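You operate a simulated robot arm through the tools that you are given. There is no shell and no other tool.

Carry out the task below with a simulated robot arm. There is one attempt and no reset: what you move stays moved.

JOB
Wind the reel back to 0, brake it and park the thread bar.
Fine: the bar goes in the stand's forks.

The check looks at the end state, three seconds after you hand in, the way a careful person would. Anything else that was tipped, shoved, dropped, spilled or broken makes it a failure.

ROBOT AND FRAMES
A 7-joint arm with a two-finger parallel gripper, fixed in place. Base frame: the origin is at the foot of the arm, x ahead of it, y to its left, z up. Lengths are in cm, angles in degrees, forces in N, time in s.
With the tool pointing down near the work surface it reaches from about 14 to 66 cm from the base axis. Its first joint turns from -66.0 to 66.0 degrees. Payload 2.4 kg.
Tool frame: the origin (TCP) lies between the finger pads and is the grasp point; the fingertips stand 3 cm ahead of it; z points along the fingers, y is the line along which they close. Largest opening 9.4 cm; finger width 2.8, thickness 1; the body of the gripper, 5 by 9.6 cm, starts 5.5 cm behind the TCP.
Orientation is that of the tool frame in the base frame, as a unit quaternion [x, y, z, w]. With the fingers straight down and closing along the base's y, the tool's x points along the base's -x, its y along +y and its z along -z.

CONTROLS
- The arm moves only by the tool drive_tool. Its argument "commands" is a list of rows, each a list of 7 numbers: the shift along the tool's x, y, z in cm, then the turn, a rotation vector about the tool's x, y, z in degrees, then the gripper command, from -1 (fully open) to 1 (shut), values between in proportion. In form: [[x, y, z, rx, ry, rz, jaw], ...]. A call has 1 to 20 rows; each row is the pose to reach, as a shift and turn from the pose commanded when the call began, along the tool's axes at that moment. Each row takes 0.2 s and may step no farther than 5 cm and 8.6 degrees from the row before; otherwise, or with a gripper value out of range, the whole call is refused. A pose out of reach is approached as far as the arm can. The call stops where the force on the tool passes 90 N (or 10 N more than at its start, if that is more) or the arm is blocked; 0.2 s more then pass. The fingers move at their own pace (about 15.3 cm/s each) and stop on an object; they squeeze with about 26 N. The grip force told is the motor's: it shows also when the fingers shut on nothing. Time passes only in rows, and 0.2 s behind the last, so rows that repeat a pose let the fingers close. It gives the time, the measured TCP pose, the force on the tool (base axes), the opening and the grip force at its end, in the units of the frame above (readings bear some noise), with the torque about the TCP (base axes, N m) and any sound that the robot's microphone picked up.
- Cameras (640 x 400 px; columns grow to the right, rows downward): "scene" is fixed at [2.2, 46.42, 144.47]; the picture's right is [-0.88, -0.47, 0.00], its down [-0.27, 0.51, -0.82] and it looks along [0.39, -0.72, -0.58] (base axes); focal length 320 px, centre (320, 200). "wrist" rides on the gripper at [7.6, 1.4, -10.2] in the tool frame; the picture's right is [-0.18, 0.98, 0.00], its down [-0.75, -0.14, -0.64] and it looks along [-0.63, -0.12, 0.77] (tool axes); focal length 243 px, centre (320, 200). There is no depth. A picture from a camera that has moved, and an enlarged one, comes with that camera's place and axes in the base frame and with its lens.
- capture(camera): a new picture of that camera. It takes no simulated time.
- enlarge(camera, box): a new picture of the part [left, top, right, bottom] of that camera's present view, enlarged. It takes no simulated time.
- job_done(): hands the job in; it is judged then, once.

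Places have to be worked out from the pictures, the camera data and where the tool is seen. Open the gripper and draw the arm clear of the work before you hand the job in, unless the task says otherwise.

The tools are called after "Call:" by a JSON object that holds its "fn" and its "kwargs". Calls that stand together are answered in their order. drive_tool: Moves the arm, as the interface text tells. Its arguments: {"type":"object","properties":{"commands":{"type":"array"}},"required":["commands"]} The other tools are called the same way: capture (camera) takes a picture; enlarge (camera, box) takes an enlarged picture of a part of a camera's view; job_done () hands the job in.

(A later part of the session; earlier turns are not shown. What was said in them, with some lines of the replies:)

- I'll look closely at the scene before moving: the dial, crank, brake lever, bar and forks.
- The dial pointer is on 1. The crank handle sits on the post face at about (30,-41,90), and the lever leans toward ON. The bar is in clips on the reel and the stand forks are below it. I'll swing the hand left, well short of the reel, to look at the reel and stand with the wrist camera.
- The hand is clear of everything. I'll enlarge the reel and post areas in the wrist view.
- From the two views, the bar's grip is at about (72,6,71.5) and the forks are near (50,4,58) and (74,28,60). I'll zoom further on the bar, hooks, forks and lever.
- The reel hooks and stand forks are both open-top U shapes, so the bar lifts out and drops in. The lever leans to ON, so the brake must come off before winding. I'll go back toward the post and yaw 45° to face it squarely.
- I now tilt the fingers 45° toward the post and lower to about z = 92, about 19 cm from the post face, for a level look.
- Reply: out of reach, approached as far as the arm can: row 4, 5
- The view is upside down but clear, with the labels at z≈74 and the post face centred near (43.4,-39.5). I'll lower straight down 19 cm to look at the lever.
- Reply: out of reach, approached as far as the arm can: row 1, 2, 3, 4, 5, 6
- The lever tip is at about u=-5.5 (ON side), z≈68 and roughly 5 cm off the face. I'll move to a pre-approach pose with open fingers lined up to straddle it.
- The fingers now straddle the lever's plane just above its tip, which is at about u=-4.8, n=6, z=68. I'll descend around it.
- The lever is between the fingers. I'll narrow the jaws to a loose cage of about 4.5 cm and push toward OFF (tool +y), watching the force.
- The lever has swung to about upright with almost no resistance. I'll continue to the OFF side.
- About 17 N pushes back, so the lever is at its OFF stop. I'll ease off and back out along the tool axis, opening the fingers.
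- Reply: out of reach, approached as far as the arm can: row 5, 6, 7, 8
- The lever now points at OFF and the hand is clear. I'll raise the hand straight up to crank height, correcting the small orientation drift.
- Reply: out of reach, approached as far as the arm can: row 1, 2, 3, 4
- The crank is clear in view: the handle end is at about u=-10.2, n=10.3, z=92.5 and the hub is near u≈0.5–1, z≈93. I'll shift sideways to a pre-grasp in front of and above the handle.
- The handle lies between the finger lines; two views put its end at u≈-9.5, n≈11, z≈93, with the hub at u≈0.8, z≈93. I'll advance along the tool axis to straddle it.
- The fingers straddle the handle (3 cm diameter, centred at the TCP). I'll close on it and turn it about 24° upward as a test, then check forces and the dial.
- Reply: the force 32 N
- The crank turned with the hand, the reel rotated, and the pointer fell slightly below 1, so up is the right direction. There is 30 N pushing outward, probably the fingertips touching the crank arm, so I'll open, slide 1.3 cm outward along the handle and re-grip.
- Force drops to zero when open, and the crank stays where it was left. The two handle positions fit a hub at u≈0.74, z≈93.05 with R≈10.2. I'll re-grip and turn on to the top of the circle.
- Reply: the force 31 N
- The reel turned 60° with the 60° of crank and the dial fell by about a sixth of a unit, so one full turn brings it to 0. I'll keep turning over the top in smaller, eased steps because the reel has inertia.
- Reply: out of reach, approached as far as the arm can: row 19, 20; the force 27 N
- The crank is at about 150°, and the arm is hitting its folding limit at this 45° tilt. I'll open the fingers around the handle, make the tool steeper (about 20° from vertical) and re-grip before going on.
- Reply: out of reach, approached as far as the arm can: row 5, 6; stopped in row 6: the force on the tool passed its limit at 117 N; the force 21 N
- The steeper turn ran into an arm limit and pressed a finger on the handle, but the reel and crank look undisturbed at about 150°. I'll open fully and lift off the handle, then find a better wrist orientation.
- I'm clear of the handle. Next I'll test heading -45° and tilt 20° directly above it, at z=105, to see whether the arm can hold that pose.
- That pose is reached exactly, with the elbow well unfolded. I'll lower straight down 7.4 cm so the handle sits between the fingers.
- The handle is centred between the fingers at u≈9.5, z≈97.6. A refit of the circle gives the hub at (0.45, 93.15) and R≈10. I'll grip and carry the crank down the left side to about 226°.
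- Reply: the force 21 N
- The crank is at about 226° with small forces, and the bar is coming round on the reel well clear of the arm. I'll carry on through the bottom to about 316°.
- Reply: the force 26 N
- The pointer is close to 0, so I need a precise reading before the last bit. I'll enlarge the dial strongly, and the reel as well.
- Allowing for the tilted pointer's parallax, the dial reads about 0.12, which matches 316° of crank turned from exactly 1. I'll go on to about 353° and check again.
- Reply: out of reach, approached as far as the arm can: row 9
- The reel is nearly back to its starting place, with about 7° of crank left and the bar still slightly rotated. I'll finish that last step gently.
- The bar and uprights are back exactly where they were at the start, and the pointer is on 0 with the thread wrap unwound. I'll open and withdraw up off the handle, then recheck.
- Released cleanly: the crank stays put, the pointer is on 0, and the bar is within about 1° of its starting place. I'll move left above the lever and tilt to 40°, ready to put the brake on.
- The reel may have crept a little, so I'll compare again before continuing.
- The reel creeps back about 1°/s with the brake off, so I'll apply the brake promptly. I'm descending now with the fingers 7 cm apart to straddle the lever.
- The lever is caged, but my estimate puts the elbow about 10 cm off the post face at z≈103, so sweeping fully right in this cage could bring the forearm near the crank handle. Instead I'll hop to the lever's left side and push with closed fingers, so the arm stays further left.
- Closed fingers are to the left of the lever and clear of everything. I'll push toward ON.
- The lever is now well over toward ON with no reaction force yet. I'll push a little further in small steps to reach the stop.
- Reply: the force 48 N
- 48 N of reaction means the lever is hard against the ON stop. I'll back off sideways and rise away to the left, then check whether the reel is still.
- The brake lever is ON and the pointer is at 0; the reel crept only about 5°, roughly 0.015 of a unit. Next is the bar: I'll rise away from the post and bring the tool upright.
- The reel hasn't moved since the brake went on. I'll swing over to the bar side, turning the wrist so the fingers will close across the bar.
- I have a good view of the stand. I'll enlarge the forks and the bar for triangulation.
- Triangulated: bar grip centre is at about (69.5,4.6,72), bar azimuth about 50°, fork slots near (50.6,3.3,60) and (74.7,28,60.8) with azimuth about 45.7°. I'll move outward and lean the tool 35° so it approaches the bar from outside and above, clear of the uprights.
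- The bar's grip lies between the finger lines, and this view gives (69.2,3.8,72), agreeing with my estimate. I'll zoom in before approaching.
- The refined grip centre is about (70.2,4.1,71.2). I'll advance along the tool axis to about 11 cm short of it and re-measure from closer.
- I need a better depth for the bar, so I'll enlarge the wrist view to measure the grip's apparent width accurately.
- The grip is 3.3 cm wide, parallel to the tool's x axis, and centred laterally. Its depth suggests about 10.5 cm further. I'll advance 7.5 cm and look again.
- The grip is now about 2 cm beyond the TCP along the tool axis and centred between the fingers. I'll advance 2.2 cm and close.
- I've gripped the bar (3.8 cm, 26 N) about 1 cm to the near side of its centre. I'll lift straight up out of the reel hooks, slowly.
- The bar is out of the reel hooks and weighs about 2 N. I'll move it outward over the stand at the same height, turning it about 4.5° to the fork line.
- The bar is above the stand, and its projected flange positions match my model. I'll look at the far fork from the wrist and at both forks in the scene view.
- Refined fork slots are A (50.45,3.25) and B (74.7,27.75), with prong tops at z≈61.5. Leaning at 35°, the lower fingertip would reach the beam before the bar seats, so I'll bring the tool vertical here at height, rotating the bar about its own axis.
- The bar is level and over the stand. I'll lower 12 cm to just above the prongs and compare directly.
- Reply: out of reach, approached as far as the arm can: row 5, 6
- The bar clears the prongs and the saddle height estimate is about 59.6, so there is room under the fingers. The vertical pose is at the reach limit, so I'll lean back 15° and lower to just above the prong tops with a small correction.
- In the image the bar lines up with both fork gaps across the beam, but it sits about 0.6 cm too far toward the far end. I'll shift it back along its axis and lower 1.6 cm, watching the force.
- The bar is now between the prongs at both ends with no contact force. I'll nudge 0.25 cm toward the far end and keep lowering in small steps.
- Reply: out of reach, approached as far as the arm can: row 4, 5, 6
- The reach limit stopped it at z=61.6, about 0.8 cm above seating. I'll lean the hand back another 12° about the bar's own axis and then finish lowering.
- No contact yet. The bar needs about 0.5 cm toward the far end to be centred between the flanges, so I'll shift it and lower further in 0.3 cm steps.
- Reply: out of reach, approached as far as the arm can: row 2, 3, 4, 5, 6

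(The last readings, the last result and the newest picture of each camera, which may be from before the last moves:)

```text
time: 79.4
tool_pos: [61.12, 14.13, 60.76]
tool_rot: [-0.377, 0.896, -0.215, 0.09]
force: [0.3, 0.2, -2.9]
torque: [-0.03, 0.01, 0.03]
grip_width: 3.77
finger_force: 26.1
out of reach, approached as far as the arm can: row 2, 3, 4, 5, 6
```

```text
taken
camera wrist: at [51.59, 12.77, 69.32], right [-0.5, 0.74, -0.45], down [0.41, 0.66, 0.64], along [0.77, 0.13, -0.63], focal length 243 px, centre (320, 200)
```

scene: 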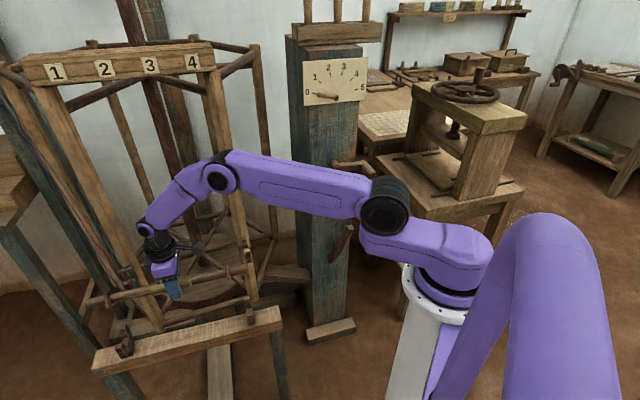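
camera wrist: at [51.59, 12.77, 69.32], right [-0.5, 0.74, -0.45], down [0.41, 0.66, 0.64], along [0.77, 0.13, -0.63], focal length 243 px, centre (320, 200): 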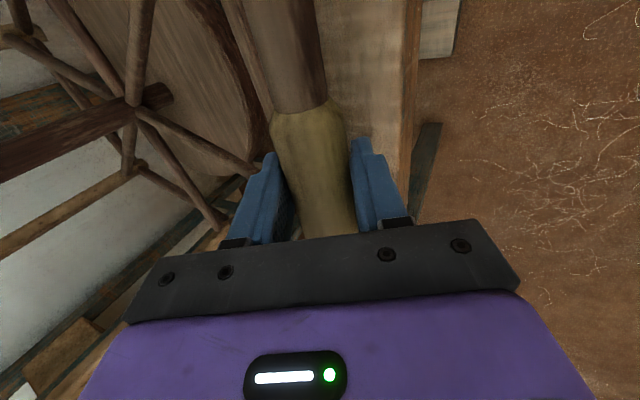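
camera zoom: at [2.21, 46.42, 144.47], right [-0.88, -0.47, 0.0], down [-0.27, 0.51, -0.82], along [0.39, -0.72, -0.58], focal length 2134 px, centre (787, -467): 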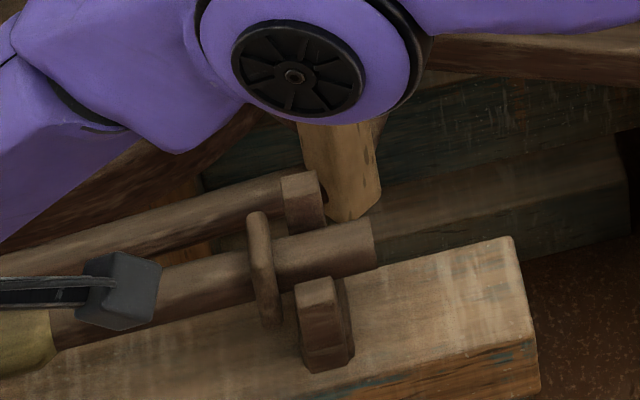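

The arm is again at its reach limit with no contact. I'll lean back another 14° about the bar axis, which brings the wrist closer, then shift and lower the remainder.

Call:
{"fn": "drive_tool", "kwargs": {"commands": [[0, 0, 0, 7, 0, 0, 1], [0, 0, 0, 14, 0, 0, 1], [-0.25, 0, 0, 14, 0, 0, 1], [-0.45, 0, 0, 14, 0, 0, 1], [-0.45, 0.11, 0.22, 14, 0, 0, 1], [-0.45, 0.23, 0.45, 14, 0, 0, 1], [-0.45, 0.23, 0.45, 14, 0, 0, 1]]}}

Call:
{"fn": "enlarge", "kwargs": {"camera": "scene", "box": [90, 300, 170, 360]}}

Call:
{"fn": "enlarge", "kwargs": {"camera": "scene", "box": [210, 270, 290, 330]}}

Call:
{"fn": "enlarge", "kwargs": {"camera": "scene", "box": [80, 250, 300, 380]}}

```text
time: 81.0
tool_pos: [60.48, 14.0, 60.93]
tool_rot: [-0.364, 0.863, -0.323, 0.138]
force: [16.5, 11.7, 2.3]
torque: [-0.18, 0.16, 0.09]
grip_width: 3.68
finger_force: 26.2
out of reach, approached as far as the arm can: row 2, 3, 4, 5, 6, 7
```

```text
6.67 times, centred on (130, 330) of scene
camera zoom: at [2.23, 46.44, 144.46], right [-0.88, -0.47, 0.0], down [-0.27, 0.51, -0.82], along [0.39, -0.72, -0.58], focal length 2134 px, centre (1587, -667)
```

zoom: 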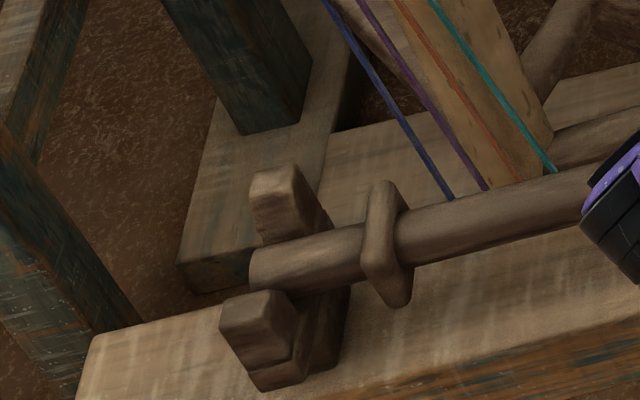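

```text
6.67 times, centred on (250, 300) of scene
camera zoom: at [2.23, 46.44, 144.46], right [-0.88, -0.47, 0.0], down [-0.27, 0.51, -0.82], along [0.39, -0.72, -0.58], focal length 2134 px, centre (787, -467)
```

zoom: 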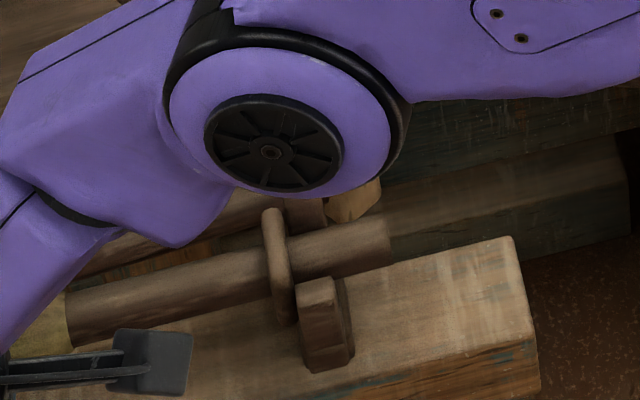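

```text
2.91 times, centred on (190, 315) of scene
camera zoom: at [2.23, 46.44, 144.46], right [-0.88, -0.47, 0.0], down [-0.27, 0.51, -0.82], along [0.39, -0.72, -0.58], focal length 931 px, centre (698, -134)
```

zoom: 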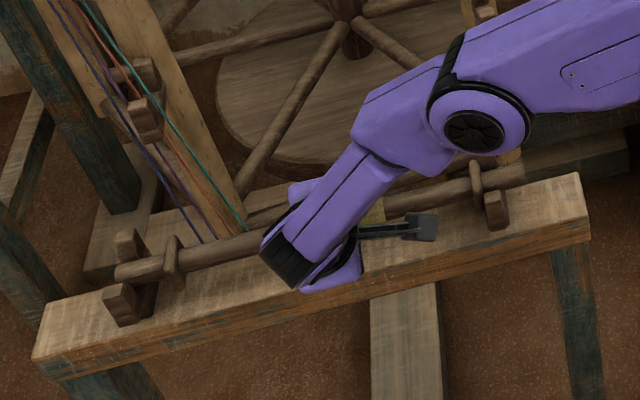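

Leaning further made it worse: the hand was pulled toward the near end and the near flange now presses on fork A with 20 N. I'll back that out and return to the previous free pose (lean 27°).

Call:
{"fn": "drive_tool", "kwargs": {"commands": [[-0.27, -0.09, 0.18, 0, 0, 0, 1], [-0.54, -0.18, 0.36, -7, 0, 0, 1], [-0.54, -0.18, 0.36, -14, 0, 0, 1], [-0.54, -0.18, 0.36, -14, 0, 0, 1]]}}

Call:
{"fn": "enlarge", "kwargs": {"camera": "scene", "box": [90, 300, 170, 360]}}

Call:
{"fn": "enlarge", "kwargs": {"camera": "scene", "box": [210, 270, 290, 330]}}

Call:
{"fn": "capture", "kwargs": {"camera": "wrist"}}

```text
time: 82.0
tool_pos: [60.83, 13.46, 60.64]
tool_rot: [-0.375, 0.897, -0.217, 0.088]
force: [-6.9, -8.1, 19.8]
torque: [-0.45, 0.31, -0.29]
grip_width: 3.66
finger_force: 26.2
out of reach, approached as far as the arm can: row 1
```

```text
6.67 times, centred on (130, 330) of scene
camera zoom: at [2.16, 46.39, 144.47], right [-0.88, -0.47, 0.0], down [-0.27, 0.51, -0.82], along [0.39, -0.72, -0.58], focal length 2134 px, centre (1587, -667)
```

zoom: 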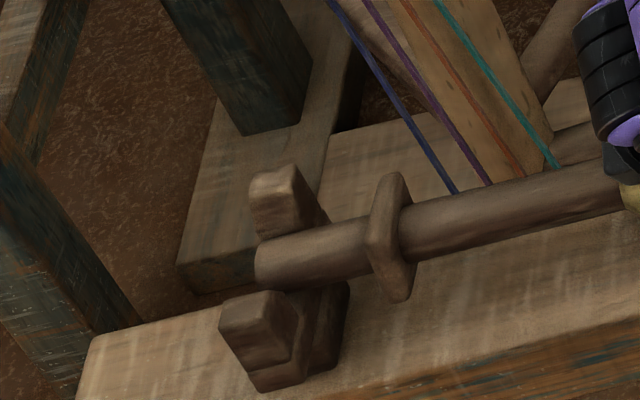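

```text
6.67 times, centred on (250, 300) of scene
camera zoom: at [2.16, 46.39, 144.47], right [-0.88, -0.47, 0.0], down [-0.27, 0.51, -0.82], along [0.39, -0.72, -0.58], focal length 2134 px, centre (787, -467)
```

zoom: 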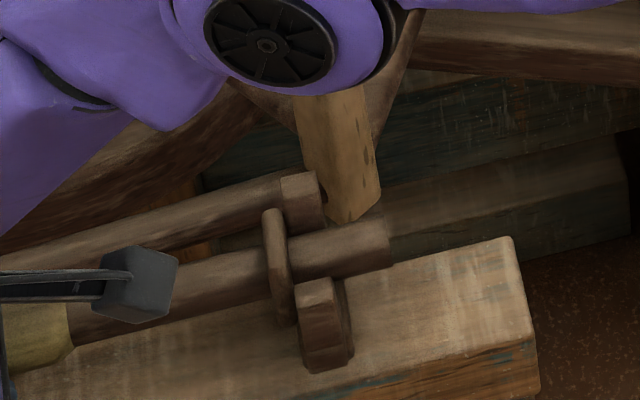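

```text
taken
camera wrist: at [51.25, 12.16, 69.25], right [-0.49, 0.75, -0.45], down [0.41, 0.65, 0.63], along [0.76, 0.13, -0.63], focal length 243 px, centre (320, 200)
```

wrist: 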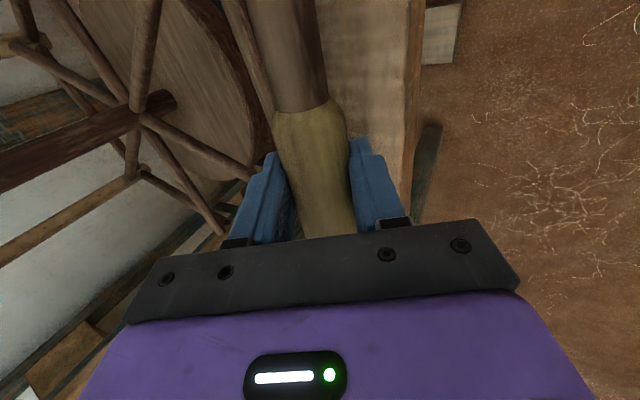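

An upward force of 20 N at z=60.64 shows the bar is touching the fork saddles. I'll ease the load, slide it back 0.7 cm toward the far end so the near flange is clear, and check.

Call:
{"fn": "drive_tool", "kwargs": {"commands": [[0, 0.05, -0.2, 0, 0, 0, 1], [-0.35, 0.1, -0.24, 0, 0, 0, 1], [-0.67, 0.15, -0.24, 0, 0, 0, 1], [-0.67, 0.15, -0.24, 0, 0, 0, 1]]}}

Call:
{"fn": "enlarge", "kwargs": {"camera": "scene", "box": [90, 300, 170, 360]}}

Call:
{"fn": "enlarge", "kwargs": {"camera": "scene", "box": [210, 270, 290, 330]}}

```text
time: 83.0
tool_pos: [61.13, 14.49, 60.8]
tool_rot: [-0.378, 0.896, -0.215, 0.09]
force: [0.0, -1.4, -2.5]
torque: [-0.01, 0.02, 0.0]
grip_width: 3.62
finger_force: 26.1
```

```text
6.67 times, centred on (130, 330) of scene
camera zoom: at [2.21, 46.42, 144.47], right [-0.88, -0.47, 0.0], down [-0.27, 0.51, -0.82], along [0.39, -0.72, -0.58], focal length 2134 px, centre (1587, -667)
```

zoom: 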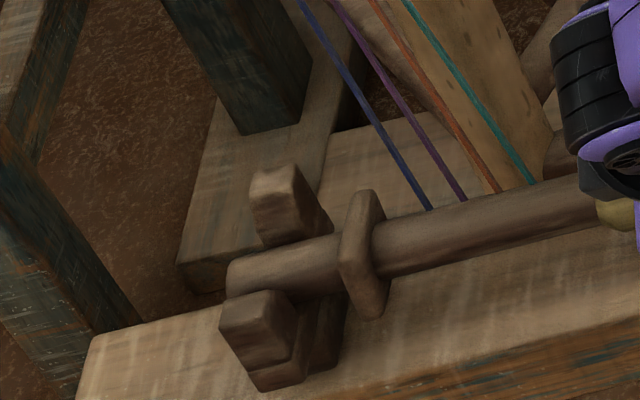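

```text
6.67 times, centred on (250, 300) of scene
camera zoom: at [2.21, 46.42, 144.47], right [-0.88, -0.47, 0.0], down [-0.27, 0.51, -0.82], along [0.39, -0.72, -0.58], focal length 2134 px, centre (787, -467)
```

zoom: 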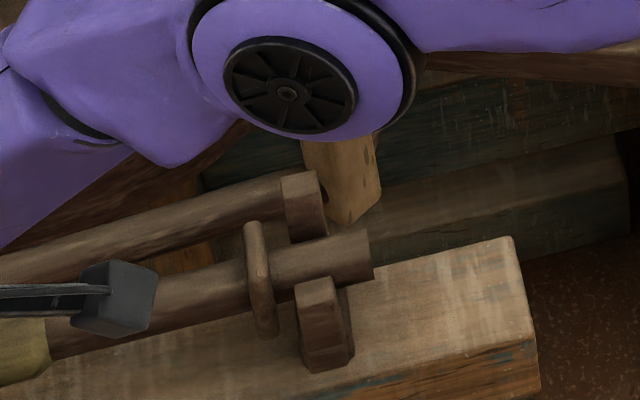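

The bar is free again and well centred lengthwise. I'll nudge it 0.25 cm inward and lower until the saddles take the weight.

Call:
{"fn": "drive_tool", "kwargs": {"commands": [[0, -0.22, 0.11, 0, 0, 0, 1], [0, -0.17, 0.2, 0, 0, 0, 1], [0, -0.12, 0.3, 0, 0, 0, 1], [0, -0.08, 0.38, 0, 0, 0, 1]]}}

Call:
{"fn": "enlarge", "kwargs": {"camera": "scene", "box": [90, 300, 170, 360]}}

Call:
{"fn": "enlarge", "kwargs": {"camera": "scene", "box": [210, 270, 290, 330]}}

```text
time: 84.0
tool_pos: [61.27, 14.2, 60.77]
tool_rot: [-0.376, 0.897, -0.215, 0.091]
force: [0.3, 0.0, -2.4]
torque: [0.02, 0.0, 0.01]
grip_width: 3.62
finger_force: 26.0
out of reach, approached as far as the arm can: row 3, 4
```

```text
6.67 times, centred on (130, 330) of scene
camera zoom: at [2.21, 46.42, 144.47], right [-0.88, -0.47, 0.0], down [-0.27, 0.51, -0.82], along [0.39, -0.72, -0.58], focal length 2134 px, centre (1587, -667)
```

zoom: 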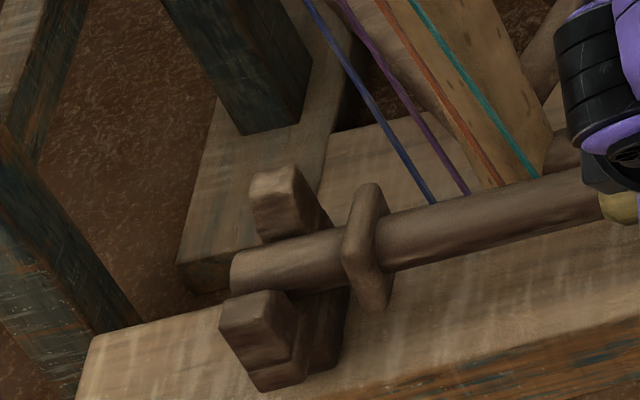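

```text
6.67 times, centred on (250, 300) of scene
camera zoom: at [2.21, 46.42, 144.47], right [-0.88, -0.47, 0.0], down [-0.27, 0.51, -0.82], along [0.39, -0.72, -0.58], focal length 2134 px, centre (787, -467)
```

zoom: 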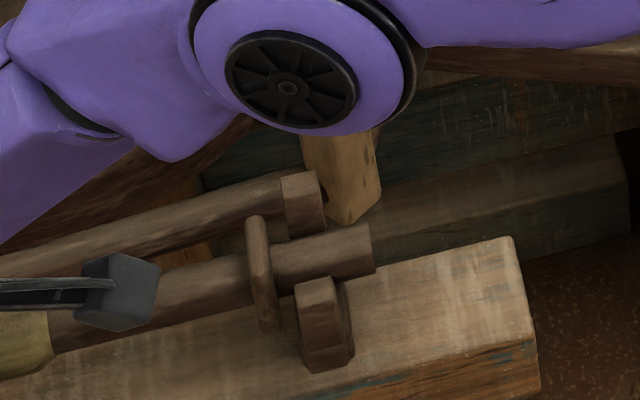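

The bar sits in both forks a few millimetres above the saddles, at the arm's reach limit. I'll open the fingers gradually so it settles.

Call:
{"fn": "drive_tool", "kwargs": {"commands": [[0, 0, 0, 0, 0, 0, 0.19], [0, 0, 0, 0, 0, 0, 0.13], [0, 0, 0, 0, 0, 0, 0.05], [0, 0, 0, 0, 0, 0, -0.1], [0, 0, 0, 0, 0, 0, -0.1]]}}

Call:
{"fn": "enlarge", "kwargs": {"camera": "scene", "box": [90, 300, 170, 360]}}

Call:
{"fn": "enlarge", "kwargs": {"camera": "scene", "box": [210, 270, 290, 330]}}

Call:
{"fn": "capture", "kwargs": {"camera": "wrist"}}

```text
time: 85.2
tool_pos: [61.13, 14.4, 60.82]
tool_rot: [-0.378, 0.896, -0.215, 0.091]
force: [-0.1, 1.2, 0.9]
torque: [-0.03, -0.01, -0.03]
grip_width: 5.19
finger_force: 0.0
```

```text
6.67 times, centred on (130, 330) of scene
camera zoom: at [2.2, 46.42, 144.47], right [-0.88, -0.47, 0.0], down [-0.27, 0.51, -0.82], along [0.39, -0.72, -0.58], focal length 2134 px, centre (1587, -667)
```

zoom: 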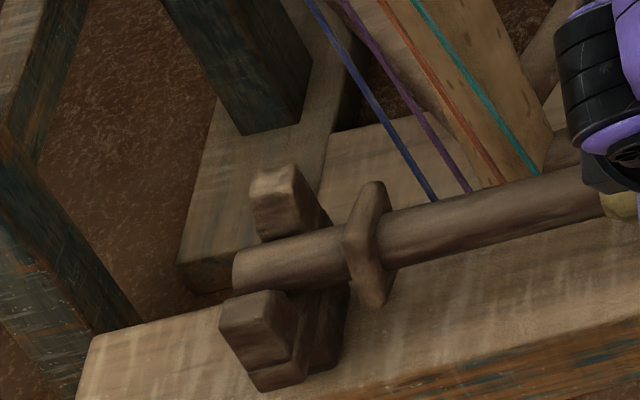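

```text
6.67 times, centred on (250, 300) of scene
camera zoom: at [2.2, 46.42, 144.47], right [-0.88, -0.47, 0.0], down [-0.27, 0.51, -0.82], along [0.39, -0.72, -0.58], focal length 2134 px, centre (787, -467)
```

zoom: 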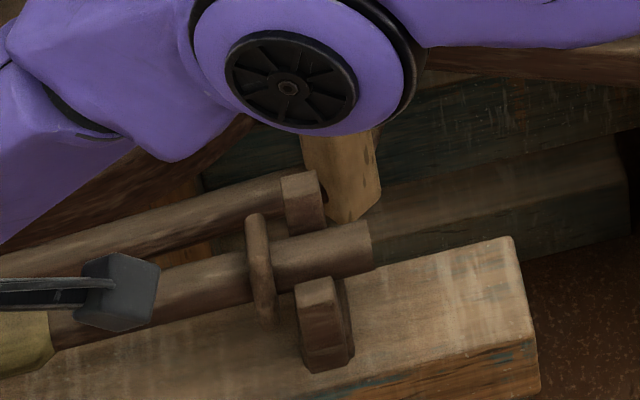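

```text
taken
camera wrist: at [51.58, 12.86, 69.35], right [-0.5, 0.74, -0.45], down [0.41, 0.66, 0.64], along [0.77, 0.13, -0.63], focal length 243 px, centre (320, 200)
```

wrist: 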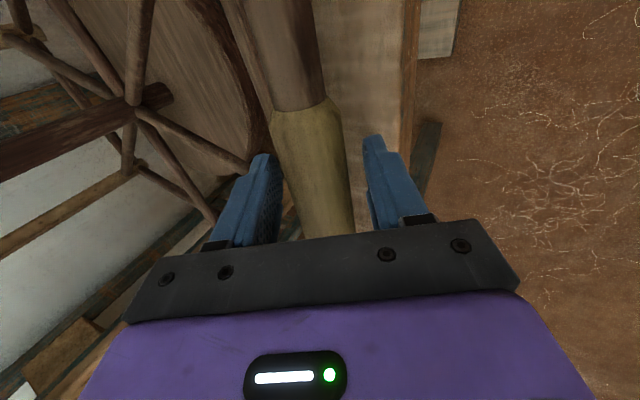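

The force is zero and the bar stayed put, resting in both forks. I'll withdraw straight back along the tool axis with the same opening, so nothing touches the beam.

Call:
{"fn": "drive_tool", "kwargs": {"commands": [[0, -0.1, -0.8, 0, 0, 0, -0.1], [0, -0.1, -1.8, 0, 0, 0, -0.1], [0, -0.1, -3, 0, 0, 0, -0.1], [0, -0.1, -4.5, 0, 0, 0, -0.1], [0, -0.1, -6.5, 0, 0, 0, -0.1], [0, -0.1, -9, 0, 0, 0, -0.1], [0, -0.1, -12, 0, 0, 0, -0.1]]}}

Call:
{"fn": "capture", "kwargs": {"camera": "wrist"}}

Call:
{"fn": "enlarge", "kwargs": {"camera": "scene", "box": [80, 250, 300, 380]}}

```text
time: 86.8
tool_pos: [57.31, 17.91, 71.65]
tool_rot: [-0.378, 0.896, -0.214, 0.091]
force: [-0.6, -0.8, -1.2]
torque: [-0.01, 0.05, 0.0]
grip_width: 5.18
finger_force: 0.0
```

```text
taken
camera wrist: at [47.69, 16.58, 80.12], right [-0.5, 0.74, -0.45], down [0.41, 0.65, 0.64], along [0.77, 0.13, -0.63], focal length 243 px, centre (320, 200)
```

wrist: 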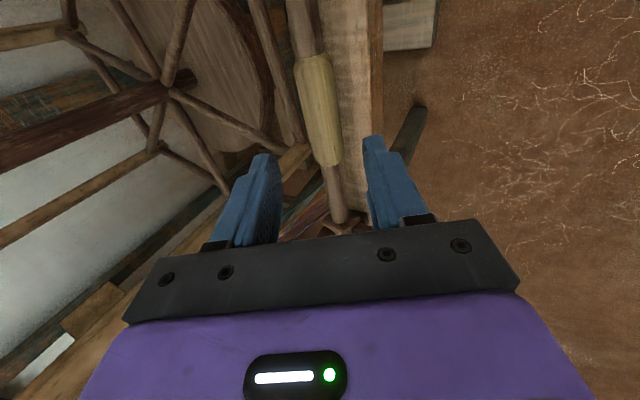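

```text
2.91 times, centred on (190, 315) of scene
camera zoom: at [2.21, 46.42, 144.47], right [-0.88, -0.47, 0.0], down [-0.27, 0.51, -0.82], along [0.39, -0.72, -0.58], focal length 931 px, centre (698, -134)
```

zoom: 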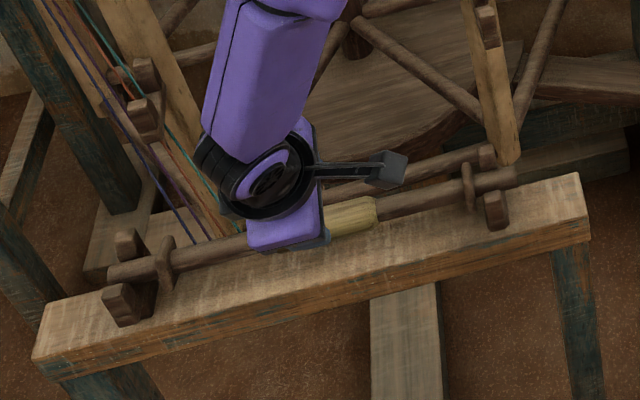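

The bar is parked in both forks. I'll open fully and draw the arm up and back clear of the work, then inspect everything.

Call:
{"fn": "drive_tool", "kwargs": {"commands": [[1.7, -0.5, -3.7, 0, 0, 0, -0.5], [3.5, -0.95, -7.4, 0, 0, 0, -1], [5.3, -1.4, -11, 0, 0, 0, -1], [7.0, -1.9, -14.7, 0, 0, 0, -1], [8.8, -2.4, -18.4, 0, 0, 0, -1], [10.6, -2.85, -22.1, 0, 0, 0, -1], [12.3, -3.3, -25.8, 0, 0, 0, -1], [14.1, -3.8, -29.5, 0, 0, 0, -1], [14.1, -3.8, -29.5, 0, 0, 0, -1]]}}

Call:
{"fn": "capture", "kwargs": {"camera": "scene"}}

Call:
{"fn": "enlarge", "kwargs": {"camera": "scene", "box": [80, 250, 300, 380]}}

Call:
{"fn": "enlarge", "kwargs": {"camera": "scene", "box": [280, 20, 400, 120]}}

Call:
{"fn": "enlarge", "kwargs": {"camera": "scene", "box": [280, 130, 440, 280]}}

Call:
{"fn": "capture", "kwargs": {"camera": "wrist"}}

```text
time: 88.8
tool_pos: [40.12, 14.98, 99.75]
tool_rot: [-0.378, 0.896, -0.216, 0.09]
force: [0.0, 0.5, -0.2]
torque: [0.02, 0.0, -0.01]
grip_width: 9.38
finger_force: 0.0
```

```text
taken
```

scene: 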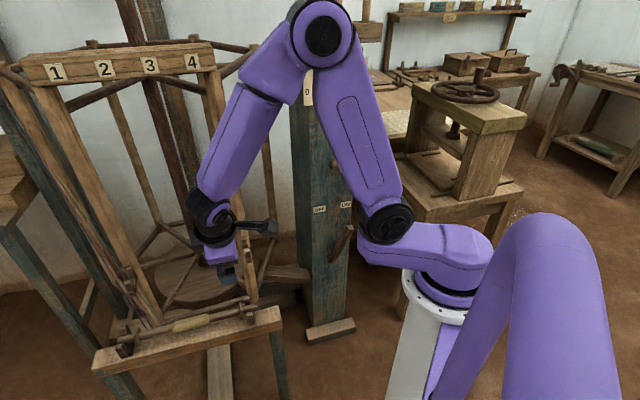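

```text
2.91 times, centred on (190, 315) of scene
camera zoom: at [2.2, 46.42, 144.47], right [-0.88, -0.47, 0.0], down [-0.27, 0.51, -0.82], along [0.39, -0.72, -0.58], focal length 931 px, centre (698, -134)
```

zoom: 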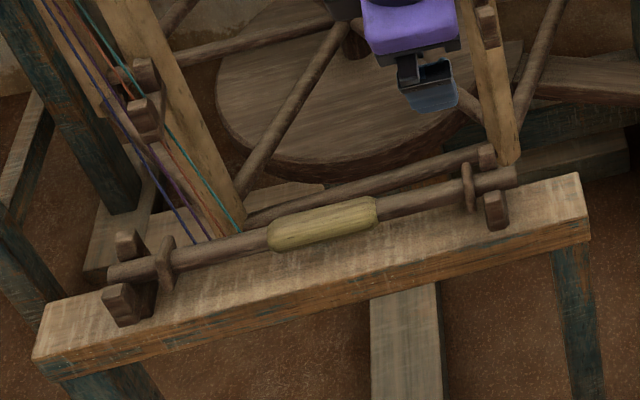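

```text
4.00 times, centred on (340, 70) of scene
camera zoom: at [2.2, 46.42, 144.47], right [-0.88, -0.47, 0.0], down [-0.27, 0.51, -0.82], along [0.39, -0.72, -0.58], focal length 1280 px, centre (240, 720)
```

zoom: 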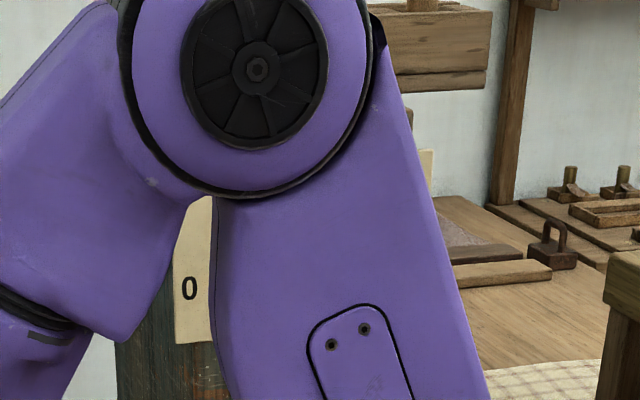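

```text
2.67 times, centred on (360, 205) of scene
camera zoom: at [2.2, 46.42, 144.47], right [-0.88, -0.47, 0.0], down [-0.27, 0.51, -0.82], along [0.39, -0.72, -0.58], focal length 854 px, centre (213, 187)
```

zoom: 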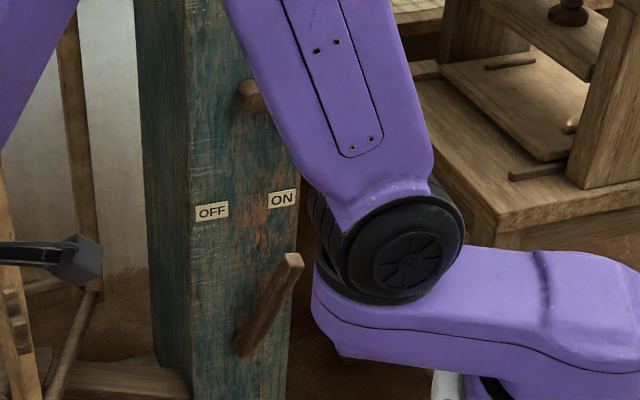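

```text
taken
camera wrist: at [30.63, 13.51, 108.2], right [-0.5, 0.74, -0.45], down [0.41, 0.66, 0.64], along [0.76, 0.13, -0.63], focal length 243 px, centre (320, 200)
```

wrist: 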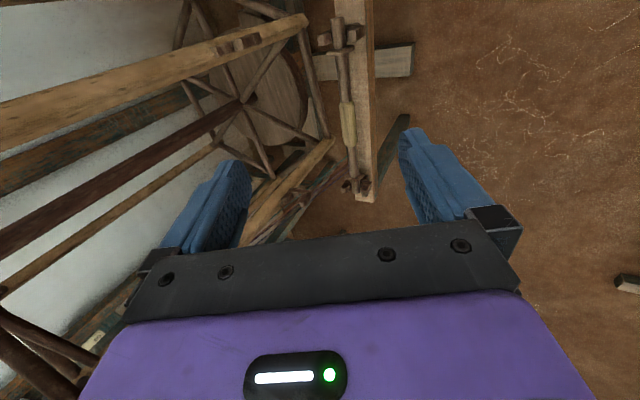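

The bar lies in both forks and the brake lever points to ON. I'll check the forks from the wrist side and draw the arm back further so the dial is visible for a last check.

Call:
{"fn": "enlarge", "kwargs": {"camera": "wrist", "box": [300, 0, 420, 80]}}

Call:
{"fn": "enlarge", "kwargs": {"camera": "wrist", "box": [310, 140, 400, 210]}}

Call:
{"fn": "drive_tool", "kwargs": {"commands": [[3, 0, -3, -4, 0, 0, -1], [6, 0, -6, -8, 0, 0, -1], [9, 0, -9, -12, 0, 0, -1], [12, 0, -12, -18, 0, 0, -1], [14, 0, -14, -24, 0, 0, -1], [14, 0, -14, -27, 0, 0, -1]]}}

Call:
{"fn": "capture", "kwargs": {"camera": "scene"}}

Call:
{"fn": "enlarge", "kwargs": {"camera": "scene", "box": [280, 20, 400, 120]}}

```text
5.00 times, centred on (360, 40) of wrist
camera zoom: at [30.63, 13.51, 108.2], right [-0.5, 0.74, -0.45], down [0.41, 0.66, 0.64], along [0.76, 0.13, -0.63], focal length 1213 px, centre (120, 1000)
```

zoom: 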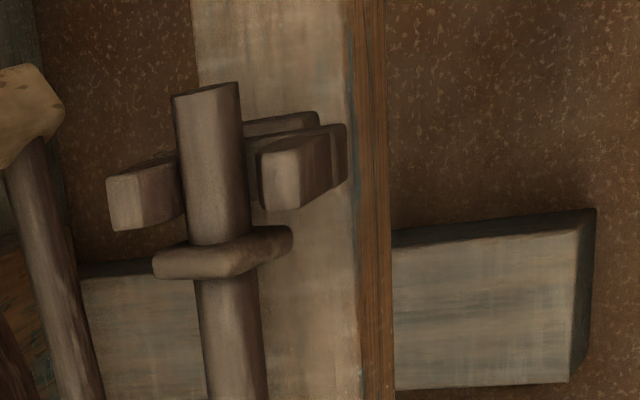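

```text
5.71 times, centred on (355, 175) of wrist
camera zoom: at [30.63, 13.51, 108.2], right [-0.5, 0.74, -0.45], down [0.41, 0.66, 0.64], along [0.76, 0.13, -0.63], focal length 1386 px, centre (120, 343)
```

zoom: 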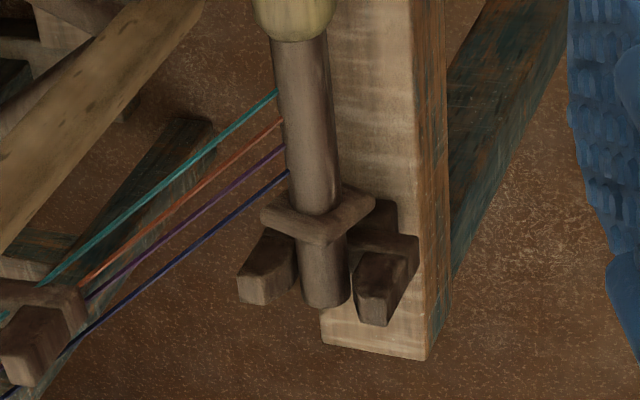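

```text
time: 90.2
tool_pos: [25.83, 9.2, 112.09]
tool_rot: [-0.39, 0.921, 0.0, -0.001]
force: [-0.7, 0.6, 0.3]
torque: [-0.01, -0.01, 0.01]
grip_width: 9.4
finger_force: 0.0
```

```text
taken
```

scene: 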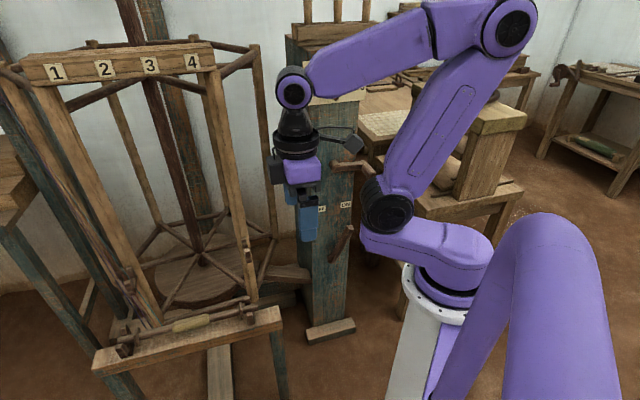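

```text
4.00 times, centred on (340, 70) of scene
camera zoom: at [2.2, 46.42, 144.47], right [-0.88, -0.47, 0.0], down [-0.27, 0.51, -0.82], along [0.39, -0.72, -0.58], focal length 1280 px, centre (240, 720)
```

zoom: 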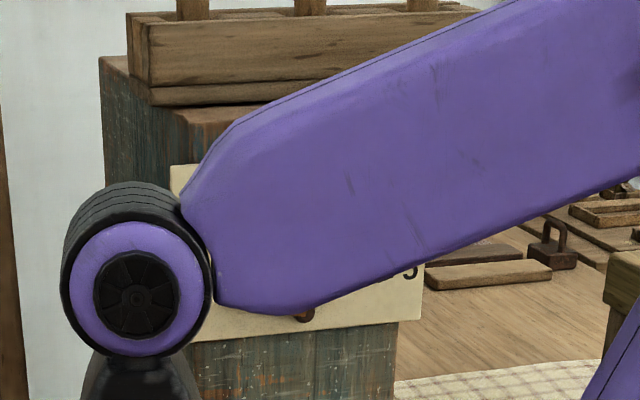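

Both ends of the bar sit between the fork prongs. The arm hides the dial, so I'll swing back to the start area, where the dial was visible.

Call:
{"fn": "drive_tool", "kwargs": {"commands": [[3.1, -2.5, -1, 0, 0, 5.7, -1], [6.2, -5, -2, 0, 0, 11.4, -1], [9.4, -7.6, -3, 0, 0, 17.1, -1], [12.5, -10.1, -4, 0, 0, 22.8, -1], [15.6, -12.6, -5, 0, 0, 28.6, -1], [18.7, -15.1, -6, 0, 0, 34.3, -1], [21.9, -17.7, -7, 0, 0, 40, -1], [25, -20.2, -8, 0, 0, 45.7, -1], [25, -20.2, -8, 0, 0, 45.7, -1]]}}

Call:
{"fn": "capture", "kwargs": {"camera": "scene"}}

Call:
{"fn": "enlarge", "kwargs": {"camera": "scene", "box": [300, 80, 348, 110]}}

Call:
{"fn": "enlarge", "kwargs": {"camera": "scene", "box": [280, 130, 440, 280]}}

```text
time: 92.2
tool_pos: [22.9, -22.55, 119.93]
tool_rot: [0.001, 1.0, 0.0, 0.0]
force: [0.3, 0.3, 0.5]
torque: [-0.02, -0.02, -0.01]
grip_width: 9.41
finger_force: 0.0
```

```text
taken
```

scene: 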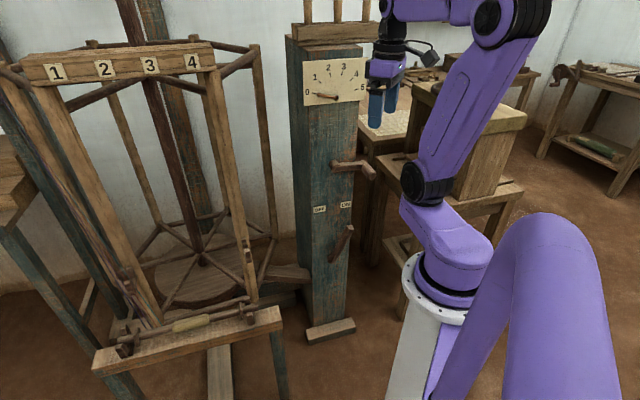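

```text
13.33 times, centred on (324, 95) of scene
camera zoom: at [2.21, 46.41, 144.47], right [-0.88, -0.47, 0.0], down [-0.27, 0.51, -0.82], along [0.39, -0.72, -0.58], focal length 4268 px, centre (267, 1600)
```

zoom: 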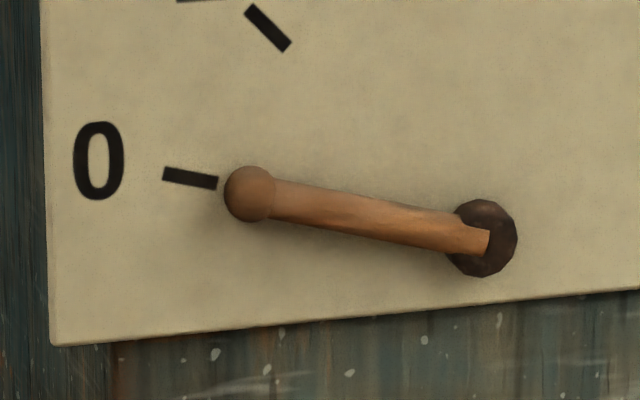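

```text
2.67 times, centred on (360, 205) of scene
camera zoom: at [2.21, 46.41, 144.47], right [-0.88, -0.47, 0.0], down [-0.27, 0.51, -0.82], along [0.39, -0.72, -0.58], focal length 854 px, centre (213, 187)
```

zoom: 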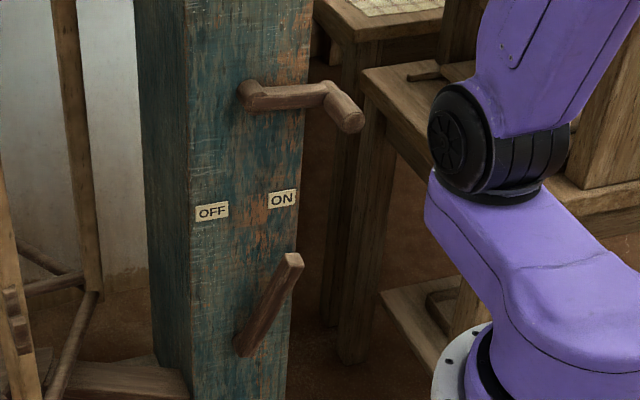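

The dial points at 0, the brake lever is at ON, and the reel has not moved since braking. The bar rests in both stand forks, and the arm is clear with the gripper open, so I'm handing the job in.

Call:
{"fn": "job_done", "kwargs": {}}

```text
The job is handed in.
```

I wound the reel back to 0, set the brake to ON and parked the thread bar in the stand's two forks, then handed the job in. I haven't seen the check's verdict.

- **Reel:** one full turn of the crank took the dial from 1 to 0. The reel crept back about 5° before the brake was on, roughly 0.015 of a dial unit. The pointer still reads 0, and the reel hasn't visibly moved since.
- **Brake:** the lever started at ON, so I released it to wind the reel and then pushed it back hard against the ON stop.
- **Thread bar:** it rests between the prongs at both ends, about 0.3 cm off centre along its length. The arm hit its reach limit there, so I released the bar a few millimetres above the saddles and it settled in place.
- **Contacts:** a finger pressed the crank handle briefly at up to 117 N, and the bar's near flange pressed one fork at about 20 N. I saw nothing else shoved or tipped in the pictures afterwards.

The arm is back near its starting position with the gripper open.
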